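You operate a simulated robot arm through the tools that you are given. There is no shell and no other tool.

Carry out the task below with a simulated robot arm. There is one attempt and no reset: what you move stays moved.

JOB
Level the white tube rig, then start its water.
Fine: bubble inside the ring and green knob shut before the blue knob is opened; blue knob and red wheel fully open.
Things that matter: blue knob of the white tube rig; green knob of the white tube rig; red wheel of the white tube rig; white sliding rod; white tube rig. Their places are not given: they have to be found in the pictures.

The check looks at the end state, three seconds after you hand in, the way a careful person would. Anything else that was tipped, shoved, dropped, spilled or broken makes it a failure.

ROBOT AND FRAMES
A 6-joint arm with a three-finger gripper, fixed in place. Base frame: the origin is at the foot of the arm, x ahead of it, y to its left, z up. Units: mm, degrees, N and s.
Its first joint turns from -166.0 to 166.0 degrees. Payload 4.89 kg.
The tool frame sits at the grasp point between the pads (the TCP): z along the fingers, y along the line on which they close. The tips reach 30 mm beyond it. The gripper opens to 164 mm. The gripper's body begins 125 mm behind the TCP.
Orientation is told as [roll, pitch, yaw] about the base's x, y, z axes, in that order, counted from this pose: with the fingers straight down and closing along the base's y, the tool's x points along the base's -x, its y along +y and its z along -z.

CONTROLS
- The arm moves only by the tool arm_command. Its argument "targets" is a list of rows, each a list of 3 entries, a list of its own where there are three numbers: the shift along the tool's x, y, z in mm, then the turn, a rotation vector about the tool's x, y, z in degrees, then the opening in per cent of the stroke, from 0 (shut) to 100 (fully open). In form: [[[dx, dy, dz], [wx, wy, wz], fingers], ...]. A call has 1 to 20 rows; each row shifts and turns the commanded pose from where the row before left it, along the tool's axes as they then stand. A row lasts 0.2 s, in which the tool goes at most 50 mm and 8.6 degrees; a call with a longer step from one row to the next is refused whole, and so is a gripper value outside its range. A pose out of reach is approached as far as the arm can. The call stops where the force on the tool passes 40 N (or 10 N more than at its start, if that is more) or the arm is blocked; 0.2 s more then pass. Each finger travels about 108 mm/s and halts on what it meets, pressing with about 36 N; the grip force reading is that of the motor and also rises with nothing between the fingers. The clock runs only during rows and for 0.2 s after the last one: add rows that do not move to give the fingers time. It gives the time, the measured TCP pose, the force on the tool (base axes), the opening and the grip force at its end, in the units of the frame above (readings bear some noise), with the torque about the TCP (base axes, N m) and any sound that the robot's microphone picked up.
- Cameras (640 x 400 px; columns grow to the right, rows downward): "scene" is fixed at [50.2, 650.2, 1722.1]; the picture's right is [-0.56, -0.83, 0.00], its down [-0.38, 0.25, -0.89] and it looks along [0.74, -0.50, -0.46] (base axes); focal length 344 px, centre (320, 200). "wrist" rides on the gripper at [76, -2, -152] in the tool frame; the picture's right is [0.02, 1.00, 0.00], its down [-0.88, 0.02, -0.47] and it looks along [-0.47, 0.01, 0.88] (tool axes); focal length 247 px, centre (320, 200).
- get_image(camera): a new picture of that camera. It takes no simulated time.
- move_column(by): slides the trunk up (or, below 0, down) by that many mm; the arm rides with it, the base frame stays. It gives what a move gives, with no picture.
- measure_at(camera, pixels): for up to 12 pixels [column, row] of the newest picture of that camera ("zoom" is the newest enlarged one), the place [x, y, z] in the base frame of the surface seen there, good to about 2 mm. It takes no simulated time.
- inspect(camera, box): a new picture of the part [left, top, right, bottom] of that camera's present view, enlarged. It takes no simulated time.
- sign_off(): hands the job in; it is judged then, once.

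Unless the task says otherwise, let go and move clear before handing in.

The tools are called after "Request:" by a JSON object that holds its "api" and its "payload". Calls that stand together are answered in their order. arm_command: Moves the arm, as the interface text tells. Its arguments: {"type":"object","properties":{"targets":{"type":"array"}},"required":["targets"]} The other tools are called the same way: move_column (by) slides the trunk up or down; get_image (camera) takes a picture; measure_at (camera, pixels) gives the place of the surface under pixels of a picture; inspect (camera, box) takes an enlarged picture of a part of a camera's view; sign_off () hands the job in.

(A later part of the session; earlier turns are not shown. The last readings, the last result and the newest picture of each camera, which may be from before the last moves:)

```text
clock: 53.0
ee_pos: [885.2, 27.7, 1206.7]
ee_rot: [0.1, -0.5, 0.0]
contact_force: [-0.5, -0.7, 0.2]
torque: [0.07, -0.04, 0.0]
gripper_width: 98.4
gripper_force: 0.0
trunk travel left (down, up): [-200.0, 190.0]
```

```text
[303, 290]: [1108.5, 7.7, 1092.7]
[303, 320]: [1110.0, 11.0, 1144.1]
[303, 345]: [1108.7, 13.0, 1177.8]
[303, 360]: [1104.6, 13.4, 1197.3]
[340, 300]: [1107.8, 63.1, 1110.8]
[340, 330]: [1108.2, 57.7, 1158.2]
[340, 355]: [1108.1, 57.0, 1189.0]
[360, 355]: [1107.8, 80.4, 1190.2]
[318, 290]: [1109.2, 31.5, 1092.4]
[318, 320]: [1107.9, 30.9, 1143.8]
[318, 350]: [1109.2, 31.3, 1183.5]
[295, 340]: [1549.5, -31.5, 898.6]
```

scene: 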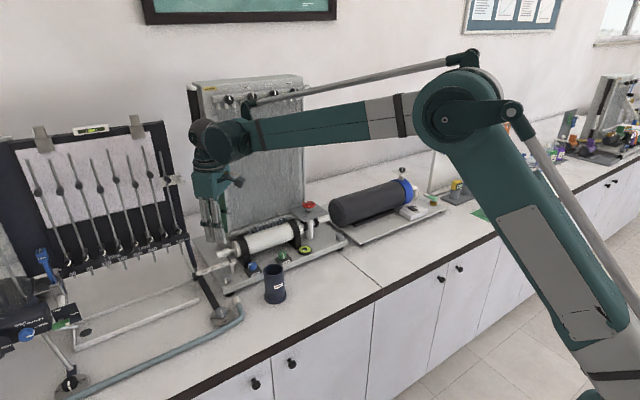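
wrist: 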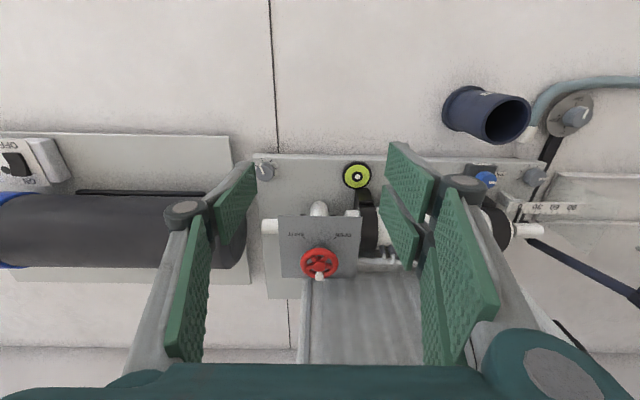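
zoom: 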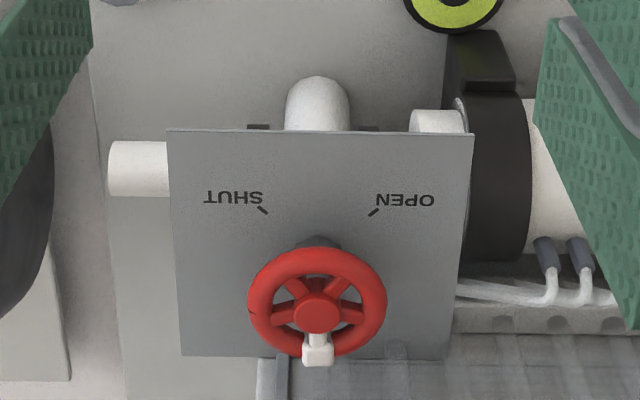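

The wheel's centre is (1046.5,30.8) with an outer radius of about 25.5 mm and its rim at z≈1100. The lug is at 0° (rear) and the OPEN tick at about +131°, so it needs roughly 131° counter-clockwise. The board (x=1108) is close behind, so I'll lean the tool 30° back toward the robot and yaw it −40° here in free space.

Request:
{"api": "arm_command", "payload": {"targets": [[[0, 0, 0], [0, -7.4, 0], 45], [[0, 0, 0], [0, -7.4, 0], 40], [[0, 0, 0], [0, -7.4, 0], 38], [[0, 0, 0], [0, -7.4, 0], 38], [[0, 0, 0], [4, 0, 6.93], 38], [[0, 0, 0], [4, 0, 6.93], 38], [[0, 0, 0], [4, 0, 6.93], 38], [[0, 0, 0], [4, 0, 6.93], 38], [[0, 0, 0], [4, 0, 6.93], 38], [[0, 0, 0], [0, 0, 0], 38]]}}

Request:
{"api": "get_image", "payload": {"camera": "wrist"}}

Request:
{"api": "get_image", "payload": {"camera": "scene"}}

```text
clock: 55.2
ee_pos: [885.4, 29.7, 1206.1]
ee_rot: [0.2, -29.8, -40.1]
contact_force: [0.6, 0.0, -0.2]
torque: [-0.02, 0.01, -0.03]
gripper_width: 62.3
gripper_force: 0.0
trunk travel left (down, up): [-200.0, 190.0]
```

```text
taken
```

wrist: 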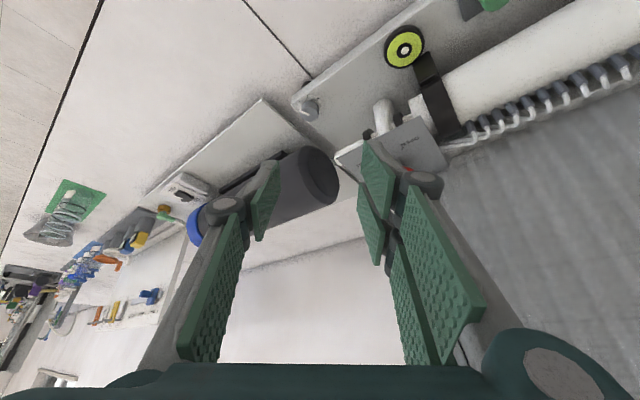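

```text
taken
```

scene: 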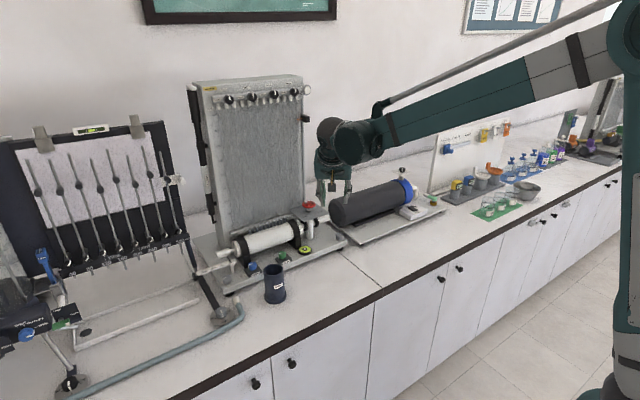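

The pose reads pitch −29.8 and yaw −40.1, as planned. I'll move to a point 100 mm back from the wheel along the tool axis and look.

Request:
{"api": "arm_command", "payload": {"targets": [[[-18, 35, 11.6], [0, 0, 0], 38], [[-18, 35, 11.6], [0, 0, 0], 38], [[-17.5, 34.7, 11.7], [0, 0, 0], 38], [[0, 0, 0], [0, 0, 0], 38]]}}

Request:
{"api": "get_image", "payload": {"camera": "wrist"}}

Request:
{"api": "inspect", "payload": {"camera": "scene", "box": [260, 100, 380, 250]}}

```text
clock: 56.2
ee_pos: [1002.3, 68.8, 1201.4]
ee_rot: [0.0, -29.9, -40.0]
contact_force: [1.2, -0.5, -1.1]
torque: [-0.1, 0.09, -0.1]
gripper_width: 62.4
gripper_force: 0.0
trunk travel left (down, up): [-200.0, 190.0]
```

```text
taken
```

wrist: 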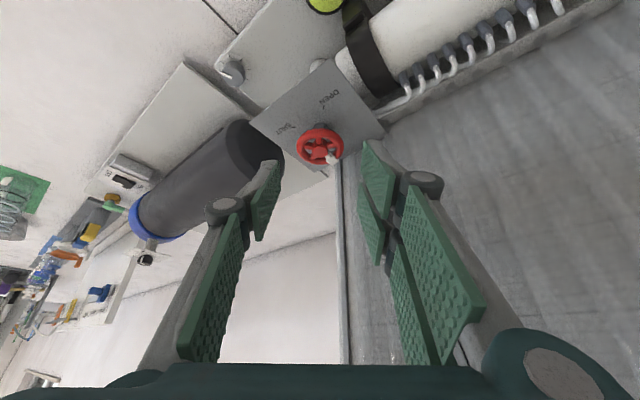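

```text
2.67 times, centred on (320, 175) of scene
```

zoom: 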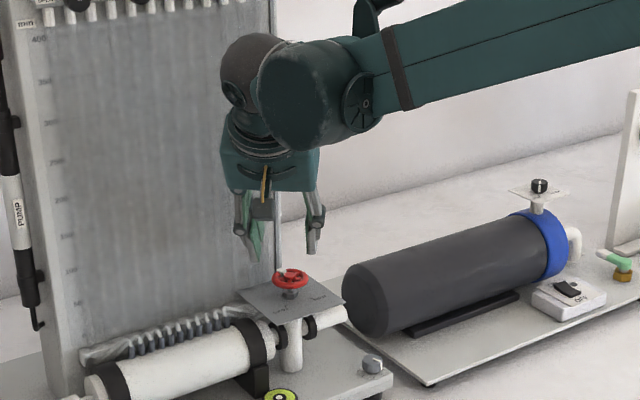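

The wheel is on the tool's centre line at (320,145). I'll measure its hub and rim again from this closer view to refine the centre and height.

Request:
{"api": "inspect", "payload": {"camera": "wrist", "box": [280, 110, 360, 175]}}

Request:
{"api": "measure_at", "payload": {"camera": "zoom", "pixels": [[320, 250], [310, 260], [330, 240], [150, 240], [140, 230], [490, 240], [505, 240], [310, 120], [320, 370], [430, 370], [330, 400], [460, 140]]}}

```text
6.15 times, centred on (320, 142) of wrist
```

zoom: 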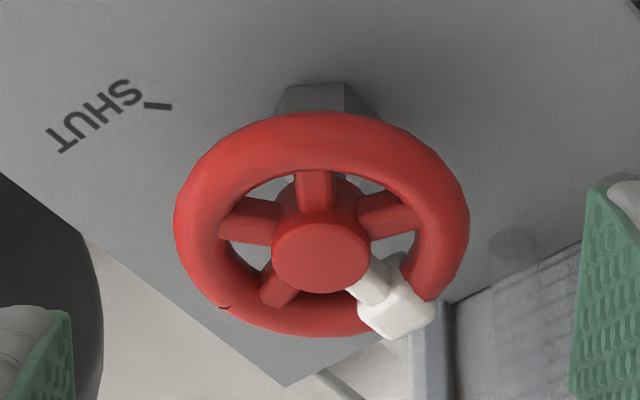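

```text
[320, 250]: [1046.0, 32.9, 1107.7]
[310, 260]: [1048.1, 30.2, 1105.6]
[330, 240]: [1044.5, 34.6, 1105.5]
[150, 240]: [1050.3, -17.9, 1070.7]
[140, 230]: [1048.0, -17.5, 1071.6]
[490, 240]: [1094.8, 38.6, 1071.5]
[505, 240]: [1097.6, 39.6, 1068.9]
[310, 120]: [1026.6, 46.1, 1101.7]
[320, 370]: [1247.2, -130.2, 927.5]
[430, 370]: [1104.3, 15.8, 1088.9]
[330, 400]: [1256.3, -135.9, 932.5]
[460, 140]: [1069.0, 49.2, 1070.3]
```

The hub reads about (1046.5,31.5) and lies on the tool axis to within about 1 mm. I'll advance 97 mm along the tool axis, which keeps the tips about 4 mm above the plate.

Request:
{"api": "arm_command", "payload": {"targets": [[[0, 0, 35], [0, 0, 0], 38], [[0, 0, 30], [0, 0, 0], 38], [[0, 0, 20], [0, 0, 0], 38], [[0, 0, 12], [0, 0, 0], 38], [[0, 0, 0], [0, 0, 0], 38]]}}

Request:
{"api": "get_image", "payload": {"camera": "wrist"}}

Request:
{"api": "inspect", "payload": {"camera": "scene", "box": [270, 140, 360, 240]}}

```text
clock: 57.4
ee_pos: [1038.6, 37.2, 1117.4]
ee_rot: [0.1, -29.9, -40.0]
contact_force: [-5.7, 2.7, 1.2]
torque: [0.02, 0.02, 0.2]
gripper_width: 61.9
gripper_force: 0.1
trunk travel left (down, up): [-200.0, 190.0]
```

```text
taken
```

wrist: 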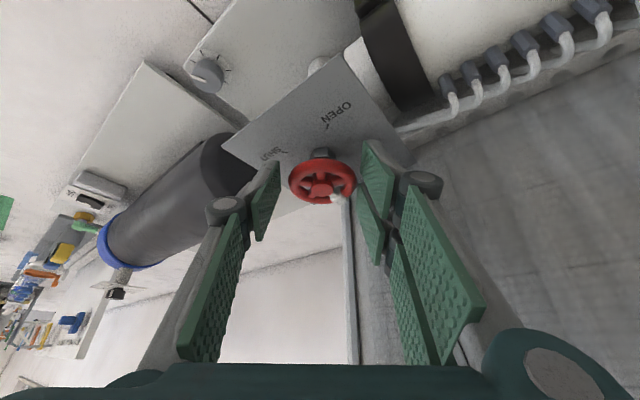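

```text
4.00 times, centred on (315, 190) of scene
```

zoom: 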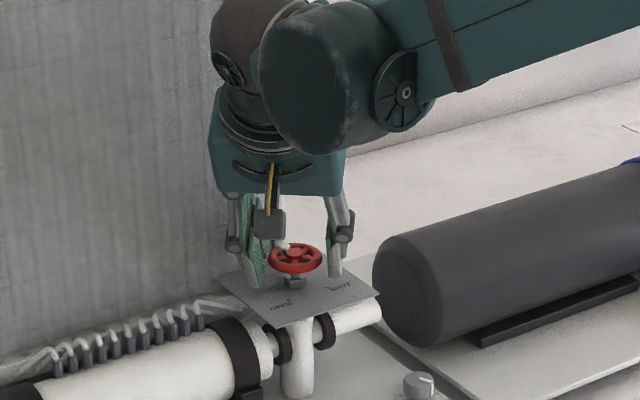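

A small 6 N force toward −x suggests a prong is just brushing the board or its rod behind the wheel. I'll rotate 12° counter-clockwise about the wheel's axis, which swings the prongs away from the board, and narrow the opening slightly before gripping.

Request:
{"api": "arm_command", "payload": {"targets": [[[0, 0, -8], [0, 0, 0], 37], [[-0.05, -1.05, 0.03], [-3, 0, -5.2], 37], [[-0.05, -1.05, 0.03], [-3, 0, -5.2], 36], [[0, 0, 8], [0, 0, 0], 36], [[0, 0, 0], [0, 0, 0], 36]]}}

Request:
{"api": "inspect", "payload": {"camera": "wrist", "box": [200, 120, 440, 290]}}

Request:
{"api": "inspect", "payload": {"camera": "scene", "box": [285, 180, 345, 230]}}

```text
clock: 58.6
ee_pos: [1038.9, 36.2, 1118.1]
ee_rot: [0.1, -29.9, -28.1]
contact_force: [0.6, -0.3, 0.1]
torque: [0.04, 0.0, 0.03]
gripper_width: 59.0
gripper_force: 0.0
trunk travel left (down, up): [-200.0, 190.0]
```

```text
2.35 times, centred on (320, 205) of wrist
```

zoom: 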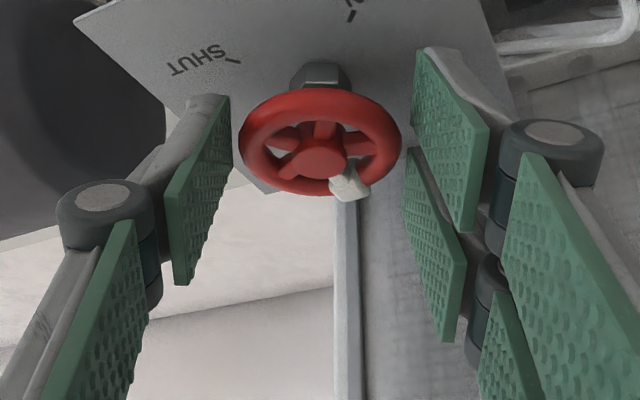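

```text
8.00 times, centred on (315, 205) of scene
```

zoom: 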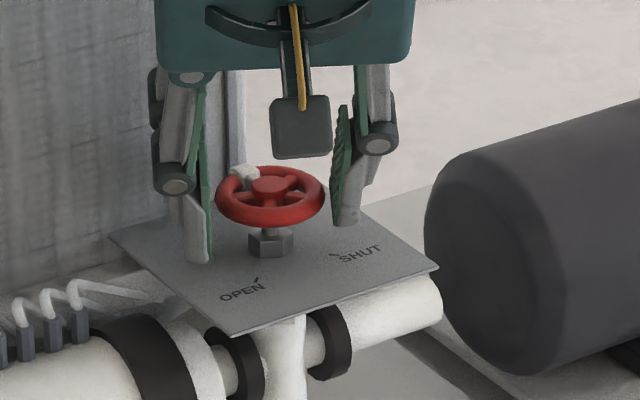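

No contact now, and the wheel (zoom 241–402) is centred between the pads. I'll close on the rim.

Request:
{"api": "arm_command", "payload": {"targets": [[[0, 0, 0], [0, 0, 0], 33], [[0, 0, 0], [0, 0, 0], 30], [[0, 0, 0], [0, 0, 0], 26], [[0, 0, 0], [0, 0, 0], 24]]}}

Request:
{"api": "inspect", "payload": {"camera": "wrist", "box": [200, 120, 440, 290]}}

```text
clock: 59.6
ee_pos: [1039.3, 35.5, 1118.3]
ee_rot: [0.1, -29.9, -28.0]
contact_force: [-1.1, -3.6, -1.4]
torque: [-0.29, 0.05, -0.07]
gripper_width: 52.6
gripper_force: 44.9
trunk travel left (down, up): [-200.0, 190.0]
```

```text
2.35 times, centred on (320, 205) of wrist
```

zoom: 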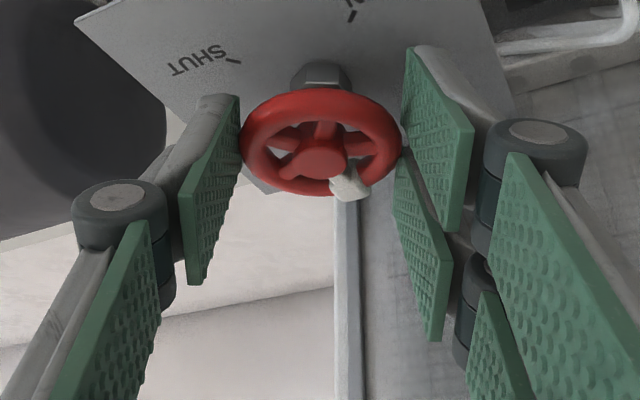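

The rim is gripped (52.6 mm) with almost no side load. I'll turn counter-clockwise about the wheel's axis, 40° first, watching force and torque.

Request:
{"api": "arm_command", "payload": {"targets": [[[-0.02, -0.6, 0.01], [-2, 0, -3.46], 24], [[-0.06, -1.02, 0.03], [-3.5, 0, -6.06], 24], [[-0.06, -1.02, 0.03], [-3.5, 0, -6.06], 24], [[-0.06, -1.02, 0.03], [-3.5, 0, -6.06], 24], [[-0.06, -1.02, 0.03], [-3.5, 0, -6.06], 24], [[-0.06, -1.02, 0.03], [-3.5, 0, -6.06], 24], [[0, 0, 0], [0, 0, 0], 24]]}}

Request:
{"api": "inspect", "payload": {"camera": "wrist", "box": [200, 120, 440, 290]}}

Request:
{"api": "inspect", "payload": {"camera": "scene", "box": [285, 180, 345, 230]}}

```text
clock: 61.0
ee_pos: [1037.1, 27.6, 1119.0]
ee_rot: [0.1, -29.9, 10.7]
contact_force: [-1.7, -9.0, -1.4]
torque: [-0.93, -0.24, -0.06]
gripper_width: 52.5
gripper_force: 45.2
trunk travel left (down, up): [-200.0, 190.0]
stopped in row 7: the force on the tool passed its limit at 44 N (the readings are from after the stop); the commanded pose is now the measured one
```

```text
2.35 times, centred on (320, 205) of wrist
```

zoom: 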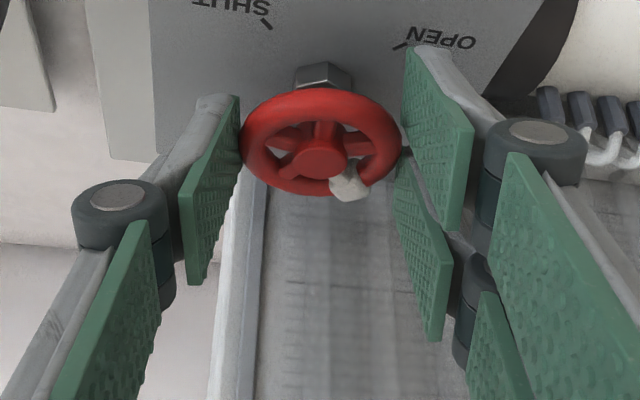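

```text
8.00 times, centred on (315, 205) of scene
```

zoom: 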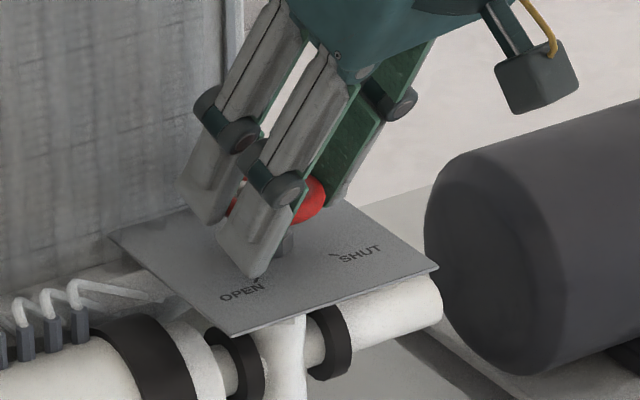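

The wheel turned with the gripper by about 39°, and the lug keeps its place between the pads. The stop was side load, now down to about 9 N. I'll continue counter-clockwise with the pivot estimate adjusted, in smaller calls.

Request:
{"api": "arm_command", "payload": {"targets": [[[-0.03, -0.87, 0.02], [-2.5, 0, -4.33], 24], [[-0.06, -1.22, 0.04], [-3.5, 0, -6.06], 24], [[-0.06, -1.22, 0.04], [-3.5, 0, -6.06], 24], [[0, 0, 0], [0, 0, 0], 24]]}}

Request:
{"api": "inspect", "payload": {"camera": "wrist", "box": [200, 120, 440, 290]}}

```text
clock: 62.0
ee_pos: [1038.2, 23.7, 1118.6]
ee_rot: [0.1, -30.0, 29.7]
contact_force: [-6.0, -32.7, -5.3]
torque: [-1.21, 0.71, -0.35]
gripper_width: 52.7
gripper_force: 45.0
trunk travel left (down, up): [-200.0, 190.0]
```

```text
2.35 times, centred on (320, 205) of wrist
```

zoom: 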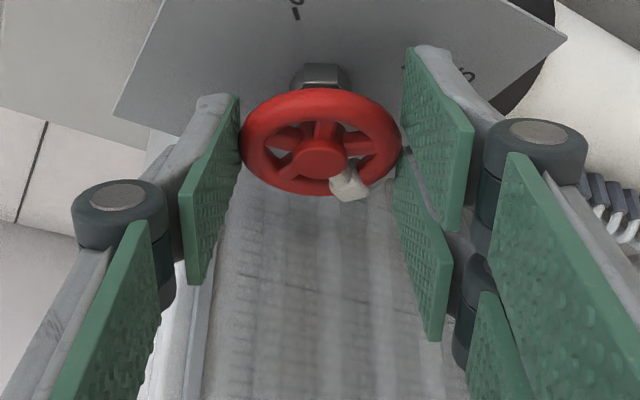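

The force of 33 N, mostly −y, shows my pivot guess is off. Fitting the three grip positions puts the pivot near (1050.7,27.7) in gripper readings. I'll shift to relieve the load, then continue turning about that pivot.

Request:
{"api": "arm_command", "payload": {"targets": [[[1.2, -1.8, -0.7], [0, 0, 0], 24], [[0, 0, 0], [0, 0, 0], 24]]}}

Request:
{"api": "arm_command", "payload": {"targets": [[[0.08, -1.7, -0.04], [-3.5, 0, -6.06], 24], [[0.08, -1.7, -0.04], [-3.5, 0, -6.06], 24], [[0.08, -1.7, -0.04], [-3.5, 0, -6.06], 24], [[0, 0, 0], [0, 0, 0], 24]]}}

Request:
{"api": "inspect", "payload": {"camera": "wrist", "box": [200, 120, 440, 290]}}

Request:
{"api": "inspect", "payload": {"camera": "scene", "box": [270, 160, 360, 240]}}

```text
clock: 62.6
ee_pos: [1038.5, 23.4, 1117.7]
ee_rot: [0.3, -30.1, 29.6]
contact_force: [1.2, -19.2, -5.1]
torque: [-0.74, -0.11, -0.22]
gripper_width: 52.4
gripper_force: 45.0
trunk travel left (down, up): [-200.0, 190.0]
```

```text
clock: 63.6
ee_pos: [1041.9, 19.5, 1118.1]
ee_rot: [0.2, -30.2, 50.8]
contact_force: [19.0, -4.8, 7.2]
torque: [0.32, -0.82, -0.21]
gripper_width: 52.6
gripper_force: 45.4
trunk travel left (down, up): [-200.0, 190.0]
```

```text
2.35 times, centred on (320, 205) of wrist
```

zoom: 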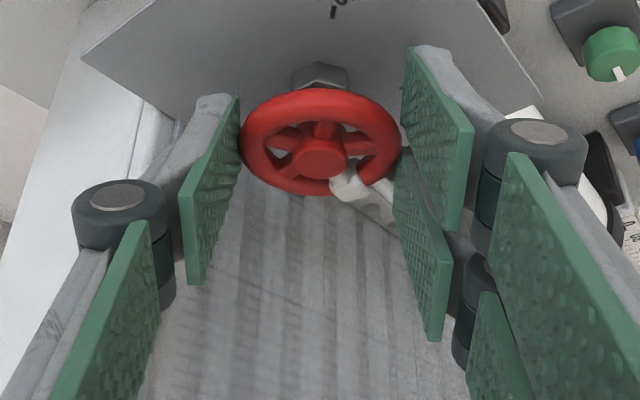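

```text
5.00 times, centred on (315, 200) of scene
```

zoom: 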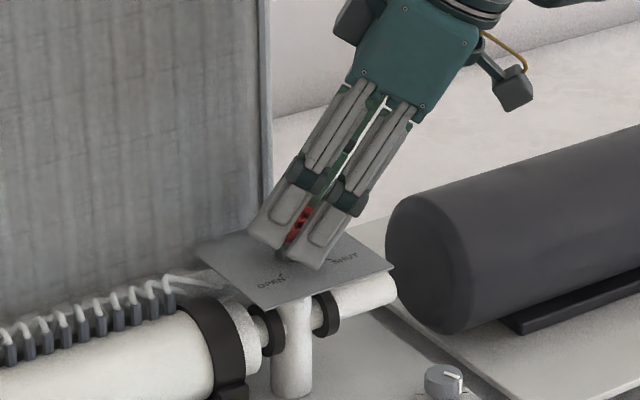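

The wheel has now turned about 79° and the side load is moderate at 19 N. The lean direction is clear of the board edge, so I'll continue about 25° more in this grip with a blended pivot correction.

Request:
{"api": "arm_command", "payload": {"targets": [[[-0.77, -0.93, 0.44], [-3.125, 0, -5.41], 24], [[-0.68, -1.02, 0.39], [-3.125, 0, -5.41], 24], [[0, 0, 0], [0, 0, 0], 24]]}}

Request:
{"api": "get_image", "payload": {"camera": "wrist"}}

Request:
{"api": "inspect", "payload": {"camera": "scene", "box": [270, 160, 360, 240]}}

```text
clock: 64.5
ee_pos: [1043.0, 19.3, 1119.3]
ee_rot: [0.1, -29.9, 63.3]
contact_force: [22.6, -16.3, 13.1]
torque: [-0.68, -0.87, -0.4]
gripper_width: 52.8
gripper_force: 45.1
trunk travel left (down, up): [-200.0, 190.0]
```

```text
taken
```

wrist: 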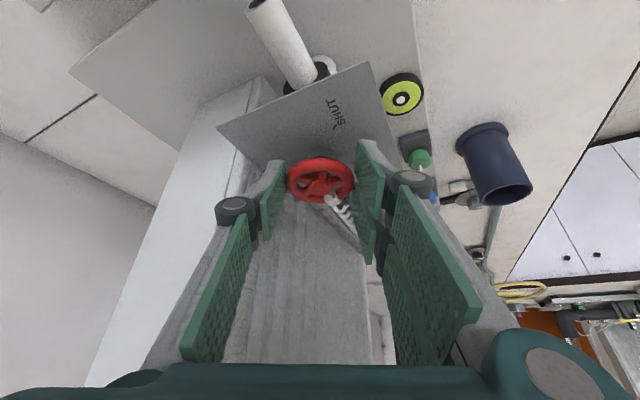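

```text
5.00 times, centred on (315, 200) of scene
```

zoom: 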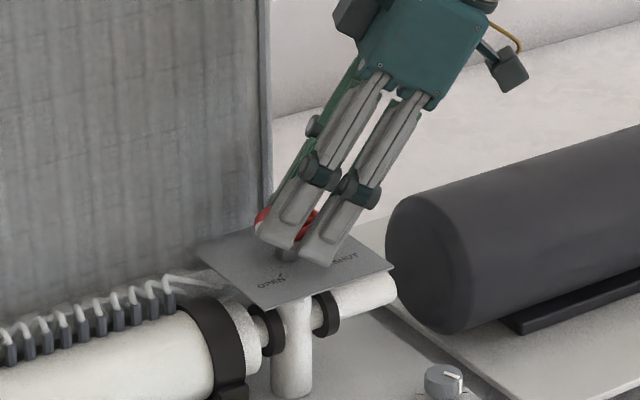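

Load is about 28 N along −tool y, and the bubble is still centred at (402,100). I'll add relief in that direction and turn 13° more.

Request:
{"api": "arm_command", "payload": {"targets": [[[0, -1.0, 0], [0, 0, 0], 24], [[-0.57, -1.3, 0.33], [-3.2, 0, -5.55], 24], [[-0.47, -1.5, 0.27], [-3.2, 0, -5.55], 24], [[0, 0, 0], [0, 0, 0], 24]]}}

Request:
{"api": "get_image", "payload": {"camera": "wrist"}}

Request:
{"api": "inspect", "payload": {"camera": "scene", "box": [270, 160, 360, 240]}}

```text
clock: 65.5
ee_pos: [1047.1, 16.9, 1118.1]
ee_rot: [0.2, -30.1, 76.0]
contact_force: [0.4, -26.5, 2.5]
torque: [-0.5, 0.48, -0.06]
gripper_width: 52.7
gripper_force: 44.9
trunk travel left (down, up): [-200.0, 190.0]
```

```text
taken
```

wrist: 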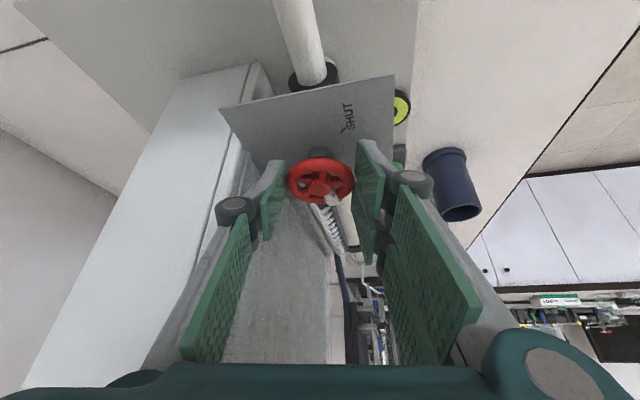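

```text
5.00 times, centred on (315, 200) of scene
```

zoom: 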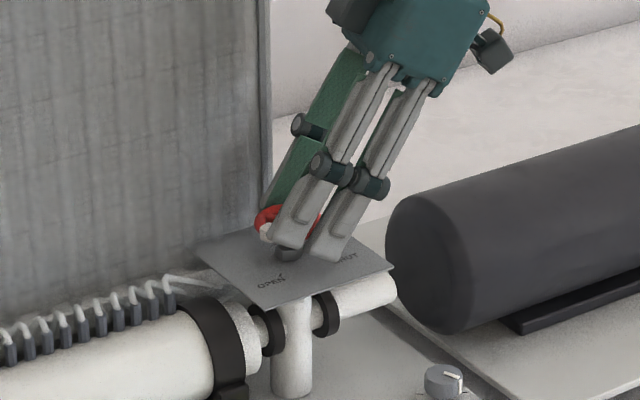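

The lug should now be at about 105°, with 26–30° to go. The single finger is getting close to the board, so I'll open just enough to clear the rim and back out along the tool axis.

Request:
{"api": "arm_command", "payload": {"targets": [[[0, 0, 0], [0, 0, 0], 34.5], [[0, 0, 0], [0, 0, 0], 34.5], [[0, 0, -15], [0, 0, 0], 34.5], [[0, 0, -35], [0, 0, 0], 34.5], [[0, 0, -45], [0, 0, 0], 34.5], [[0, 0, 0], [0, 0, 0], 36]]}}

Request:
{"api": "get_image", "payload": {"camera": "wrist"}}

Request:
{"api": "inspect", "payload": {"camera": "scene", "box": [285, 185, 345, 225]}}

Request:
{"api": "inspect", "payload": {"camera": "scene", "box": [280, 230, 325, 260]}}

```text
clock: 66.8
ee_pos: [1035.3, -27.0, 1201.4]
ee_rot: [0.1, -30.2, 76.1]
contact_force: [-0.3, 0.6, 1.4]
torque: [0.02, -0.08, 0.02]
gripper_width: 58.8
gripper_force: 0.0
trunk travel left (down, up): [-200.0, 190.0]
```

```text
taken
```

wrist: 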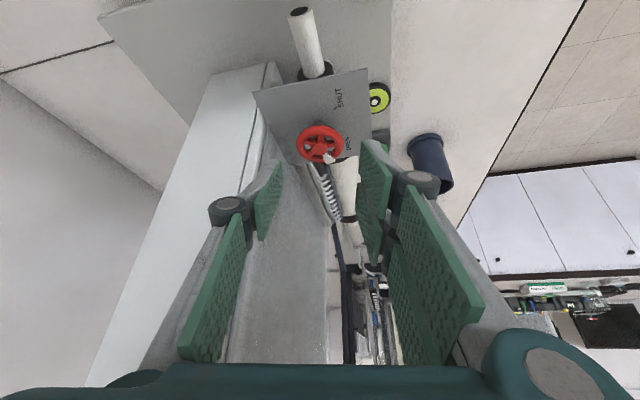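

```text
10.00 times, centred on (315, 205) of scene
```

zoom: 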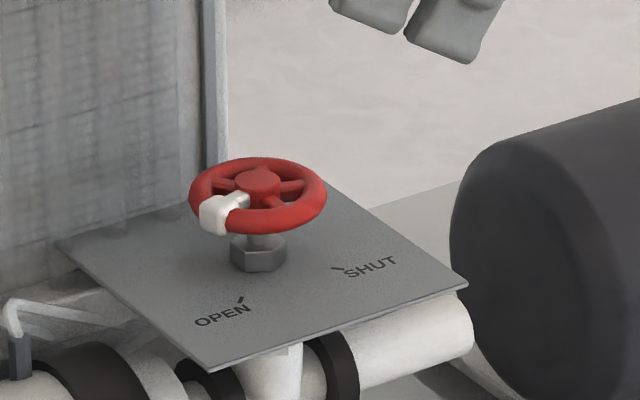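

```text
13.33 times, centred on (302, 245) of scene
```

zoom: 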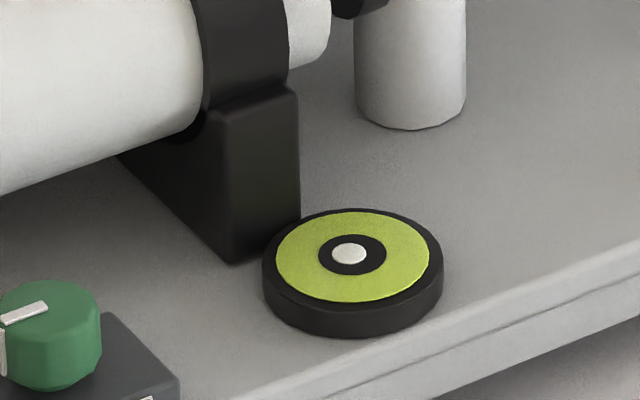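

The lug now points to about 110° with the OPEN tick near 135°, and the bubble is unaffected. I'll back off from the board and swing the tool round to yaw −28 for the last stroke.

Request:
{"api": "arm_command", "payload": {"targets": [[[8.4, 38.8, -4.8], [0, 0, 0], 36], [[0, 0, 0], [4, 0, 6.93], 36], [[0, 0, 0], [4, 0, 6.93], 36], [[0, 0, 0], [4, 0, 6.93], 36], [[0, 0, 0], [4, 0, 6.93], 36], [[0, 0, 0], [4, 0, 6.93], 36], [[0, 0, 0], [4, 0, 6.93], 36], [[0, 0, 0], [4, 0, 6.93], 36], [[0, 0, 0], [4, 0, 6.93], 36], [[0, 0, 0], [4, 0, 6.93], 36], [[0, 0, 0], [4, 0, 6.93], 36], [[0, 0, 0], [4, 0, 6.93], 36], [[0, 0, 0], [4, 0, 6.93], 36], [[0, 0, 0], [4, 0, 6.93], 36], [[0, 0, 0], [0, 0, 0], 36]]}}

Request:
{"api": "get_image", "payload": {"camera": "wrist"}}

```text
clock: 70.0
ee_pos: [996.6, -26.5, 1201.0]
ee_rot: [0.0, -29.9, -28.0]
contact_force: [-0.8, 0.2, -0.8]
torque: [-0.01, -0.01, -0.01]
gripper_width: 58.9
gripper_force: 0.1
trunk travel left (down, up): [-200.0, 190.0]
```

```text
taken
```

wrist: 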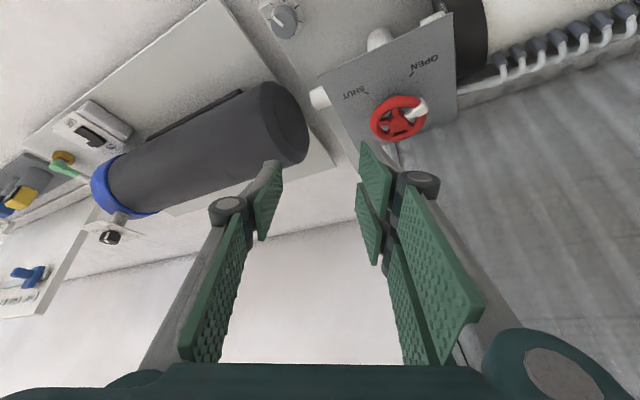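

Yaw is −28 with nothing touched. I'll zoom on the wheel to see whether the lug at (418,108) would be under a prong in this orientation.

Request:
{"api": "inspect", "payload": {"camera": "wrist", "box": [350, 75, 450, 150]}}

Request:
{"api": "measure_at", "payload": {"camera": "zoom", "pixels": [[300, 290], [420, 220], [445, 195], [390, 235], [470, 200], [425, 175], [310, 280], [145, 290], [480, 290], [395, 40]]}}

```text
5.33 times, centred on (400, 112) of wrist
```

zoom: 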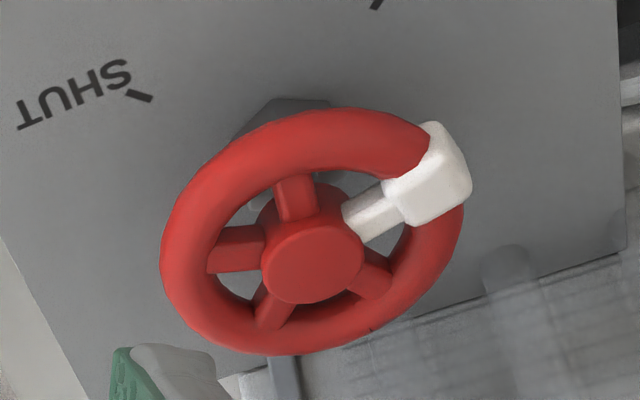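

```text
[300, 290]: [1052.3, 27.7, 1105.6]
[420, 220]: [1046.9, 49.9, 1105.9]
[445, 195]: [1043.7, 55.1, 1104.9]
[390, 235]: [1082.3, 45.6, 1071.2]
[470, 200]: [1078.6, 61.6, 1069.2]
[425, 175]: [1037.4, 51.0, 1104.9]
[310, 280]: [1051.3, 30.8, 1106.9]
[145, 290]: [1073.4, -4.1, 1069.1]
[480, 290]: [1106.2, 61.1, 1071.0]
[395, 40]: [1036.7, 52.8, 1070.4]
```

The lug is at about 108°, roughly 46° from the prong direction, so the prongs will clear it. I'll move to the pre-grip point and advance along the tool axis to the same grip position as before.

Request:
{"api": "arm_command", "payload": {"targets": [[[17, 37.4, -2], [0, 0, 0], 36], [[17, 37.4, -2], [0, 0, 0], 36], [[0, 0, 30], [0, 0, 0], 36], [[0, 0, 30], [0, 0, 0], 36], [[0, 0, 12], [0, 0, 0], 36], [[0, 0, 0], [0, 0, 0], 36]]}}

Request:
{"api": "inspect", "payload": {"camera": "wrist", "box": [200, 120, 440, 290]}}

```text
clock: 71.5
ee_pos: [1035.6, 36.0, 1124.6]
ee_rot: [0.0, -29.9, -28.1]
contact_force: [0.2, -0.7, 0.0]
torque: [0.01, 0.03, 0.0]
gripper_width: 58.9
gripper_force: 0.1
trunk travel left (down, up): [-200.0, 190.0]
```

```text
2.35 times, centred on (320, 205) of wrist
```

zoom: 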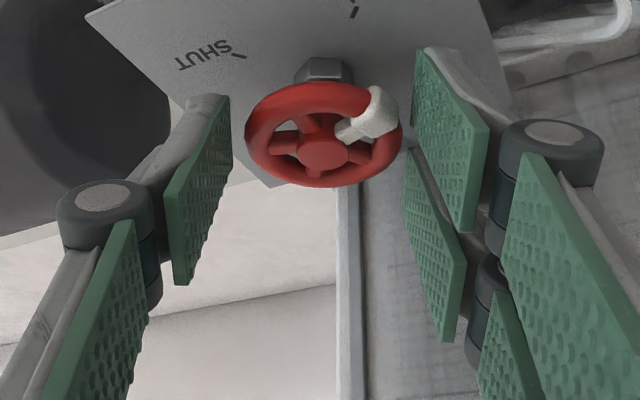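

The lug lies inside the pads' path, and the wheel is about 1.5 mm off toward the prongs. I'll shift that much, advance the last 7 mm and close.

Request:
{"api": "arm_command", "payload": {"targets": [[[0, 1.7, 0], [0, 0, 0], 36], [[0, 0, 7], [0, 0, 0], 36], [[0, 0, 0], [0, 0, 0], 36], [[0, 0, 0], [0, 0, 0], 33], [[0, 0, 0], [0, 0, 0], 30], [[0, 0, 0], [0, 0, 0], 26], [[0, 0, 0], [0, 0, 0], 24]]}}

Request:
{"api": "inspect", "payload": {"camera": "wrist", "box": [200, 120, 440, 290]}}

```text
clock: 73.0
ee_pos: [1038.3, 35.6, 1118.1]
ee_rot: [0.0, -29.9, -27.9]
contact_force: [-5.6, -9.6, -2.8]
torque: [-0.78, 0.3, -0.15]
gripper_width: 53.2
gripper_force: 45.1
trunk travel left (down, up): [-200.0, 190.0]
```

```text
2.35 times, centred on (320, 205) of wrist
```

zoom: 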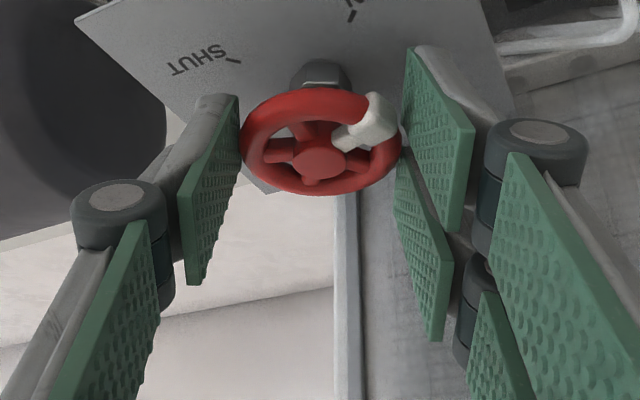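

Gripped at 53.2 mm with about 11 N of side load. I'll turn counter-clockwise in two steps, watching for a stop near the OPEN tick.

Request:
{"api": "arm_command", "payload": {"targets": [[[0.01, -0.84, 0], [-2, 0, -3.46], 24], [[0.03, -1.47, -0.02], [-3.5, 0, -6.06], 24], [[0.03, -1.47, -0.02], [-3.5, 0, -6.06], 24], [[0, 0, 0], [0, 0, 0], 24]]}}

Request:
{"api": "inspect", "payload": {"camera": "wrist", "box": [200, 120, 440, 290]}}

```text
clock: 74.0
ee_pos: [1037.1, 31.4, 1118.3]
ee_rot: [0.0, -29.8, -9.9]
contact_force: [-11.5, -19.7, -9.9]
torque: [-0.71, 0.1, -0.27]
gripper_width: 53.5
gripper_force: 45.0
trunk travel left (down, up): [-200.0, 190.0]
```

```text
2.35 times, centred on (320, 205) of wrist
```

zoom: 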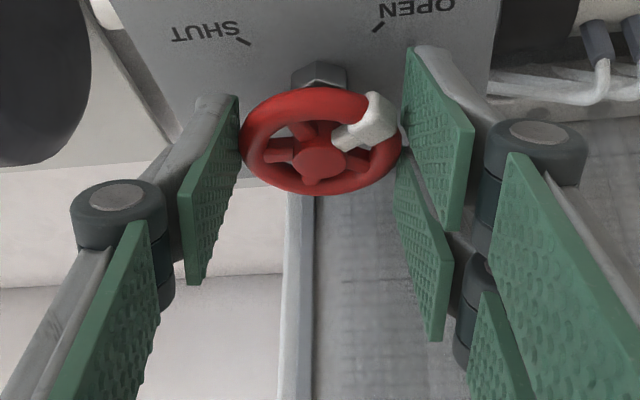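

The lug is at about 126° and still turning freely. I'll turn another 9° with some side relief to reach the OPEN mark, watching for the stop.

Request:
{"api": "arm_command", "payload": {"targets": [[[0.02, -1.4, 0], [-2.25, 0, -3.9], 24], [[0.02, -1.4, 0], [-2.25, 0, -3.9], 24], [[0, 0, 0], [0, 0, 0], 24]]}}

Request:
{"api": "inspect", "payload": {"camera": "wrist", "box": [240, 110, 400, 220]}}

Request:
{"api": "measure_at", "payload": {"camera": "zoom", "pixels": [[320, 195], [310, 200], [330, 190], [420, 110], [400, 125], [380, 140], [425, 135], [405, 100], [405, 20], [290, 195]]}}

```text
clock: 74.8
ee_pos: [1038.1, 29.8, 1118.0]
ee_rot: [0.2, -29.9, -0.9]
contact_force: [-9.6, -14.9, -11.7]
torque: [-0.63, 0.64, -0.21]
gripper_width: 52.8
gripper_force: 45.2
trunk travel left (down, up): [-200.0, 190.0]
```

```text
3.64 times, centred on (320, 165) of wrist
```

zoom: 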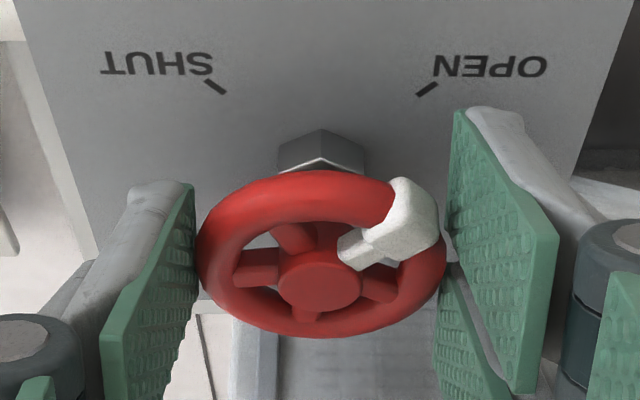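

```text
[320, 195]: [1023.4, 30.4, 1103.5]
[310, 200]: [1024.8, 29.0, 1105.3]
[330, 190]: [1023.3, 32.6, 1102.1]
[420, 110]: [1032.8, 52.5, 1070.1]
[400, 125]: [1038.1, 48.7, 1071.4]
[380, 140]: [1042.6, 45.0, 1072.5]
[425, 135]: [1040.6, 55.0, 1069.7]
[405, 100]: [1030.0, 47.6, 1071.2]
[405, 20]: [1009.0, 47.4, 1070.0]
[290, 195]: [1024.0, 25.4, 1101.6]
```

By count the lug is at about 135°. I'll measure the lug at (405,215) and hub at (320,288), plus the OPEN tick, to get the actual angles.

Request:
{"api": "measure_at", "payload": {"camera": "zoom", "pixels": [[320, 288], [280, 288], [360, 288], [320, 270], [320, 308], [365, 250], [380, 240], [400, 220], [415, 205], [427, 90], [418, 95], [215, 87]]}}

Request:
{"api": "inspect", "payload": {"camera": "scene", "box": [285, 185, 345, 225]}}

```text
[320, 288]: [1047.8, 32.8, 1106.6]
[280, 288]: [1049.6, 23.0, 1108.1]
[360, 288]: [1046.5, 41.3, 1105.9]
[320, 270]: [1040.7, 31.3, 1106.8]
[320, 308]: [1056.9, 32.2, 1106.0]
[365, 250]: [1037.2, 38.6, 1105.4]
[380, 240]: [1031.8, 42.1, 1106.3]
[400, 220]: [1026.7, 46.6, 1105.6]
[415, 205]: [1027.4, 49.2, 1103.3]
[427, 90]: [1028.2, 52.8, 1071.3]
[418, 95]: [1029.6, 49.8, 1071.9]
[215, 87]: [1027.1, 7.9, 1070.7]
```

```text
10.00 times, centred on (315, 205) of scene
```

zoom: 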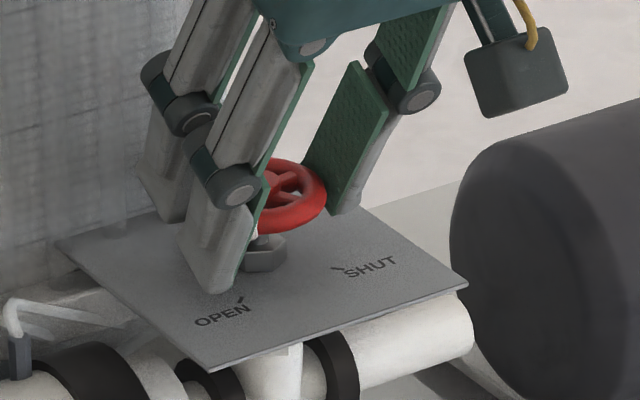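

The estimates differ: about 131–135° by count, 140–146° by this oblique view, against the tick at about 134°. I'll release and back off to look at the wheel from above.

Request:
{"api": "arm_command", "payload": {"targets": [[[0, 0, 0], [0, 0, 0], 36], [[0, 0, 0], [0, 0, 0], 36], [[0, 0, -15], [0, 0, 0], 36], [[0, 0, -40], [0, 0, 0], 36], [[0, 0, -45], [0, 0, 0], 36], [[0, 0, 0], [0, 0, 0], 36]]}}

Request:
{"api": "inspect", "payload": {"camera": "scene", "box": [285, 185, 345, 225]}}

Request:
{"api": "inspect", "payload": {"camera": "scene", "box": [280, 230, 325, 260]}}

Request:
{"api": "inspect", "payload": {"camera": "wrist", "box": [270, 80, 370, 180]}}

```text
clock: 76.2
ee_pos: [986.1, 30.9, 1206.8]
ee_rot: [0.1, -30.0, -0.9]
contact_force: [-1.6, -0.5, 0.0]
torque: [-0.02, -0.1, -0.03]
gripper_width: 59.1
gripper_force: 0.2
trunk travel left (down, up): [-200.0, 190.0]
```

```text
10.00 times, centred on (315, 205) of scene
```

zoom: 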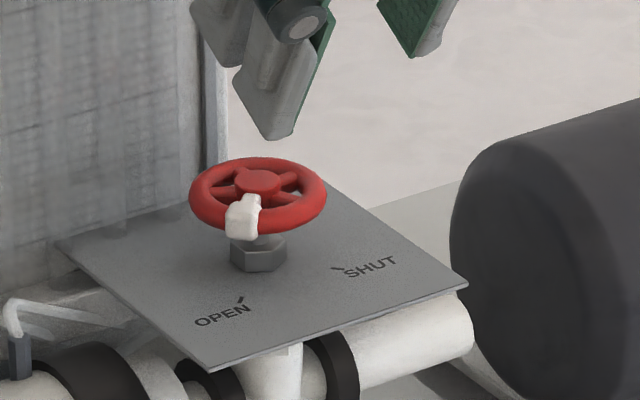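

```text
13.33 times, centred on (302, 245) of scene
```

zoom: 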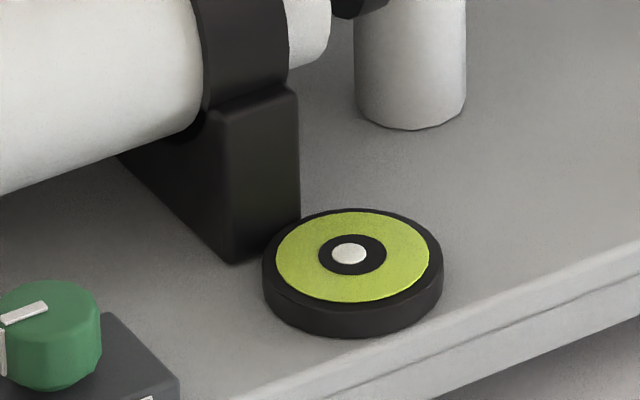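

```text
4.00 times, centred on (320, 130) of wrist
```

zoom: 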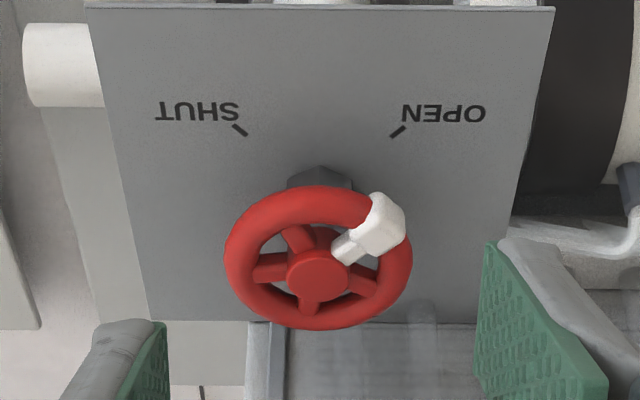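

Comparing lug and tick in both views, the lug is about 6° short of the OPEN tick (roughly 127° against 133°). I'll regrip at yaw −18 and turn the last few degrees.

Request:
{"api": "arm_command", "payload": {"targets": [[[0, 0, 0], [4.25, 0, 7.36], 36], [[0, 0, 0], [4.25, 0, 7.36], 36], [[2.7, 18.3, -1.6], [0, 0, 0], 36], [[0, 0, 35], [0, 0, 0], 36], [[0, 0, 35], [0, 0, 0], 36], [[0, 0, 25], [0, 0, 0], 36], [[0, 0, 0], [0, 0, 0], 36]]}}

Request:
{"api": "inspect", "payload": {"camera": "wrist", "box": [200, 120, 440, 290]}}

```text
clock: 77.8
ee_pos: [1036.5, 34.4, 1122.5]
ee_rot: [0.0, -29.9, -17.9]
contact_force: [0.8, -1.1, -1.0]
torque: [-0.02, 0.04, -0.01]
gripper_width: 58.8
gripper_force: 0.1
trunk travel left (down, up): [-200.0, 190.0]
```

```text
2.35 times, centred on (320, 205) of wrist
```

zoom: 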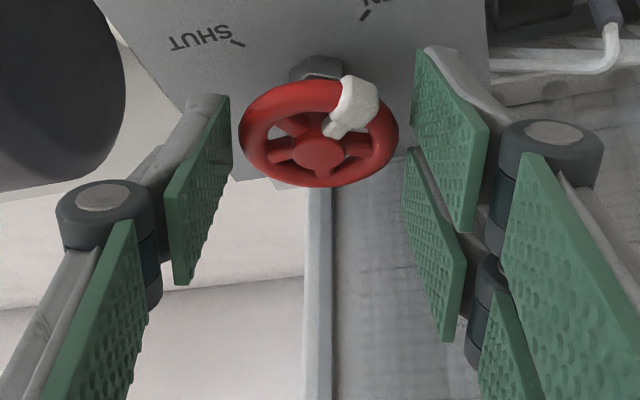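

The wheel is centred between the pads. I'll advance 5 mm, close, and turn 7° counter-clockwise.

Request:
{"api": "arm_command", "payload": {"targets": [[[0, 0, 5], [0, 0, 0], 36], [[0, 0, 0], [0, 0, 0], 33], [[0, 0, 0], [0, 0, 0], 30], [[0, 0, 0], [0, 0, 0], 26], [[0, 0, 0], [0, 0, 0], 24]]}}

Request:
{"api": "arm_command", "payload": {"targets": [[[0, -1.0, 0], [-2, 0, -3.46], 24], [[0, -0.9, 0], [-1.75, 0, -3.03], 24], [[0, 0, 0], [0, 0, 0], 24]]}}

Request:
{"api": "inspect", "payload": {"camera": "wrist", "box": [200, 120, 440, 290]}}

```text
clock: 79.0
ee_pos: [1037.6, 33.4, 1119.1]
ee_rot: [0.1, -29.9, -18.0]
contact_force: [-5.2, -1.9, 0.7]
torque: [-0.39, 0.27, -0.06]
gripper_width: 52.8
gripper_force: 45.1
trunk travel left (down, up): [-200.0, 190.0]
```

```text
clock: 79.8
ee_pos: [1037.1, 32.1, 1118.0]
ee_rot: [0.0, -30.0, -10.6]
contact_force: [8.6, -1.7, 2.6]
torque: [0.22, -0.66, -0.83]
gripper_width: 52.5
gripper_force: 45.7
trunk travel left (down, up): [-200.0, 190.0]
```

```text
2.35 times, centred on (320, 205) of wrist
```

zoom: 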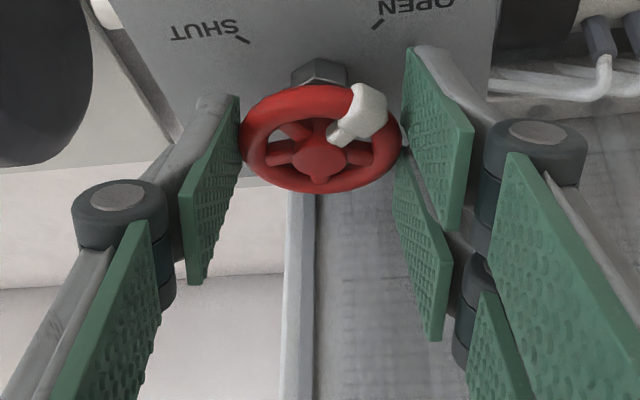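

The vertical-axis torque jumped to −0.83 N m, from about −0.2 before, so the wheel has met its fully-open stop. I'll nudge 2° more to seat it, then release and back away to check.

Request:
{"api": "arm_command", "payload": {"targets": [[[0, -0.4, 0], [-1, 0, -1.73], 24], [[0, 0, 0], [0, 0, 0], 24]]}}

Request:
{"api": "arm_command", "payload": {"targets": [[[0, 0, 0], [0, 0, 0], 36], [[0, 0, 0], [0, 0, 0], 36], [[0, 0, -15], [0, 0, 0], 36], [[0, 0, -40], [0, 0, 0], 36], [[0, 0, -45], [0, 0, 0], 36], [[0, 0, 0], [0, 0, 0], 36]]}}

Request:
{"api": "inspect", "payload": {"camera": "scene", "box": [285, 185, 345, 225]}}

Request:
{"api": "inspect", "payload": {"camera": "wrist", "box": [240, 80, 400, 180]}}

Request:
{"api": "inspect", "payload": {"camera": "scene", "box": [280, 230, 325, 260]}}

```text
clock: 80.5
ee_pos: [1037.5, 31.4, 1119.2]
ee_rot: [0.1, -29.8, -8.4]
contact_force: [5.6, 0.4, 2.0]
torque: [0.11, -0.34, -1.27]
gripper_width: 52.8
gripper_force: 44.8
trunk travel left (down, up): [-200.0, 190.0]
```

```text
clock: 81.8
ee_pos: [985.5, 38.0, 1206.2]
ee_rot: [0.1, -29.9, -8.4]
contact_force: [-1.1, -0.5, 0.6]
torque: [0.0, -0.14, 0.04]
gripper_width: 59.0
gripper_force: 0.1
trunk travel left (down, up): [-200.0, 190.0]
```

```text
10.00 times, centred on (315, 205) of scene
```

zoom: 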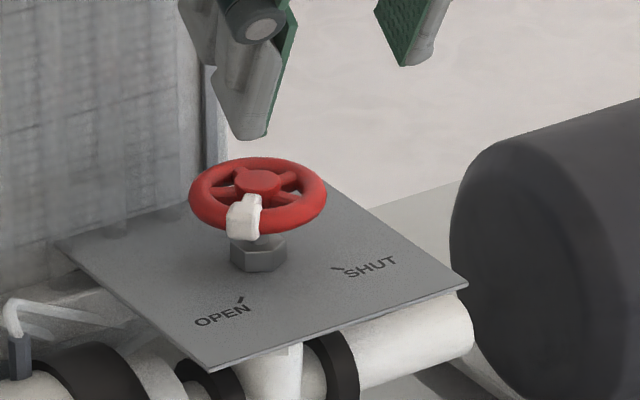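

```text
4.00 times, centred on (320, 130) of wrist
```

zoom: 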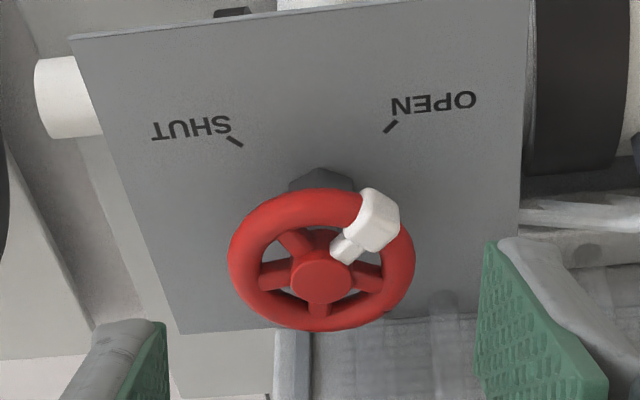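

```text
13.33 times, centred on (302, 245) of scene
```

zoom: 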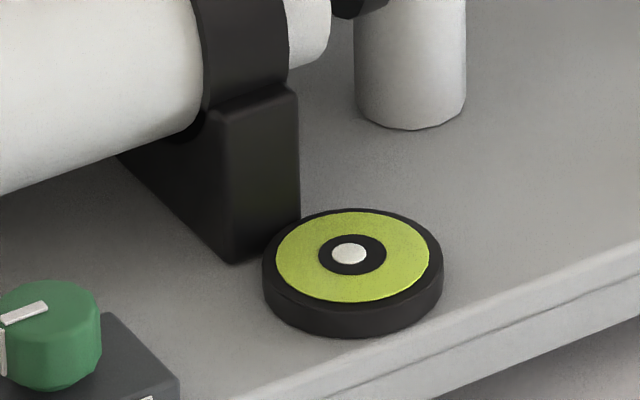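

On the nudge the torque rose to −1.27 N m with no movement, and the lug points at the OPEN tick, so the red wheel is fully open. The bubble remains centred and green is shut. Next I'll stand the tool upright, yaw to 15 and go above the blue knob.

Request:
{"api": "arm_command", "payload": {"targets": [[[0, 0, 0], [0, 7.5, 0], 30], [[0, 0, 0], [0, 7.5, 0], 28], [[0, 0, 0], [0, 7.5, 0], 25], [[0, 0, 0], [0, 7.4, 0], 25], [[0, 0, 0], [0, 0, -7.8], 25], [[0, 0, 0], [0, 0, -7.8], 25], [[0, 0, 0], [0, 0, -7.8], 25], [[0, 0, 0], [0, 0, 0], 25]]}}

Request:
{"api": "arm_command", "payload": {"targets": [[[-9.2, 43.9, 10], [0, 0, 0], 25], [[-9.2, 43.9, 10], [0, 0, 0], 25], [[-9.2, 43.9, 10], [0, 0, 0], 25], [[-9.2, 43.9, 10], [0, 0, 0], 25], [[-9.2, 43.9, 10], [0, 0, 0], 25], [[-9.2, 43.9, 10], [0, 0, 0], 25], [[0, 0, 0], [0, 0, 0], 25]]}}

Request:
{"api": "get_image", "payload": {"camera": "wrist"}}

Request:
{"api": "inspect", "payload": {"camera": "wrist", "box": [260, 110, 380, 190]}}

```text
clock: 83.7
ee_pos: [988.4, 39.3, 1205.6]
ee_rot: [0.2, 0.0, 15.0]
contact_force: [-0.3, 0.3, -0.3]
torque: [0.02, 0.02, -0.03]
gripper_width: 41.0
gripper_force: 0.0
trunk travel left (down, up): [-200.0, 190.0]
```

```text
clock: 85.2
ee_pos: [972.7, 309.4, 1143.9]
ee_rot: [0.0, 0.0, 15.1]
contact_force: [0.1, 0.8, 0.1]
torque: [-0.1, -0.01, -0.01]
gripper_width: 41.1
gripper_force: 0.0
trunk travel left (down, up): [-200.0, 190.0]
```

```text
taken
```

wrist: 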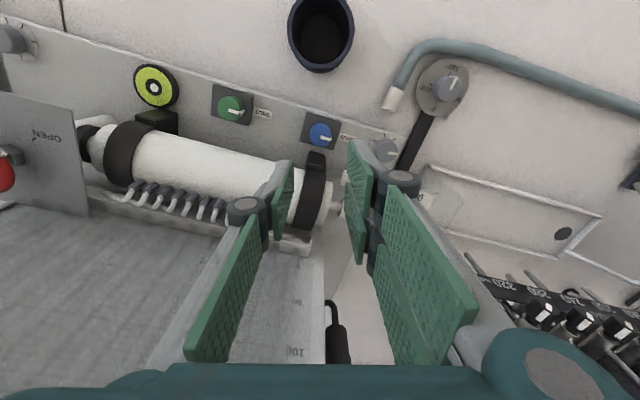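

```text
5.00 times, centred on (320, 150) of wrist
```

zoom: 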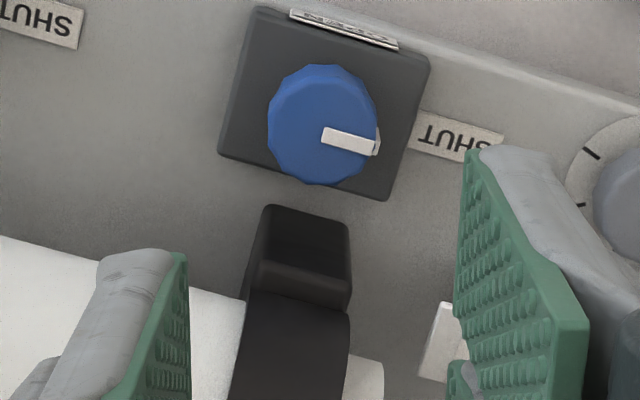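

The blue knob is at zoom (322,130), with its mark toward SHUT. The black clamp foot begins at about (300,210), so I'll measure both.

Request:
{"api": "measure_at", "payload": {"camera": "zoom", "pixels": [[322, 140], [275, 130], [370, 125], [325, 90], [320, 175], [300, 110], [275, 210], [335, 225], [300, 240], [260, 285], [345, 300], [400, 80]]}}

Request:
{"api": "measure_at", "payload": {"camera": "wrist", "pixels": [[320, 10], [320, 40], [345, 20], [320, 62], [295, 40], [320, 70], [350, 45]]}}

```text
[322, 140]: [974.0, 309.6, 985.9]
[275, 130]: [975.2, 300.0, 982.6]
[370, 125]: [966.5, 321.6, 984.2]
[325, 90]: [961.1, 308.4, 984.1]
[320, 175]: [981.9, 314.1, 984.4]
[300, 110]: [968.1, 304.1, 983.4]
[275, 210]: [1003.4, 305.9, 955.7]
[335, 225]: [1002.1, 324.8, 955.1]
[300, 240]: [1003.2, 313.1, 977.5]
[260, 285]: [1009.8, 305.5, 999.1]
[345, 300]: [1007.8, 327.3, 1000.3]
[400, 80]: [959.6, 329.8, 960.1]
```

```text
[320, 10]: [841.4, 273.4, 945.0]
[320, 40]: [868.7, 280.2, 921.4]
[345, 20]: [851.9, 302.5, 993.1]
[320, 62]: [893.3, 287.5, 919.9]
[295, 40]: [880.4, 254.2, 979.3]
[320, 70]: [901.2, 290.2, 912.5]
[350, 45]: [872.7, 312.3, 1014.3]
```

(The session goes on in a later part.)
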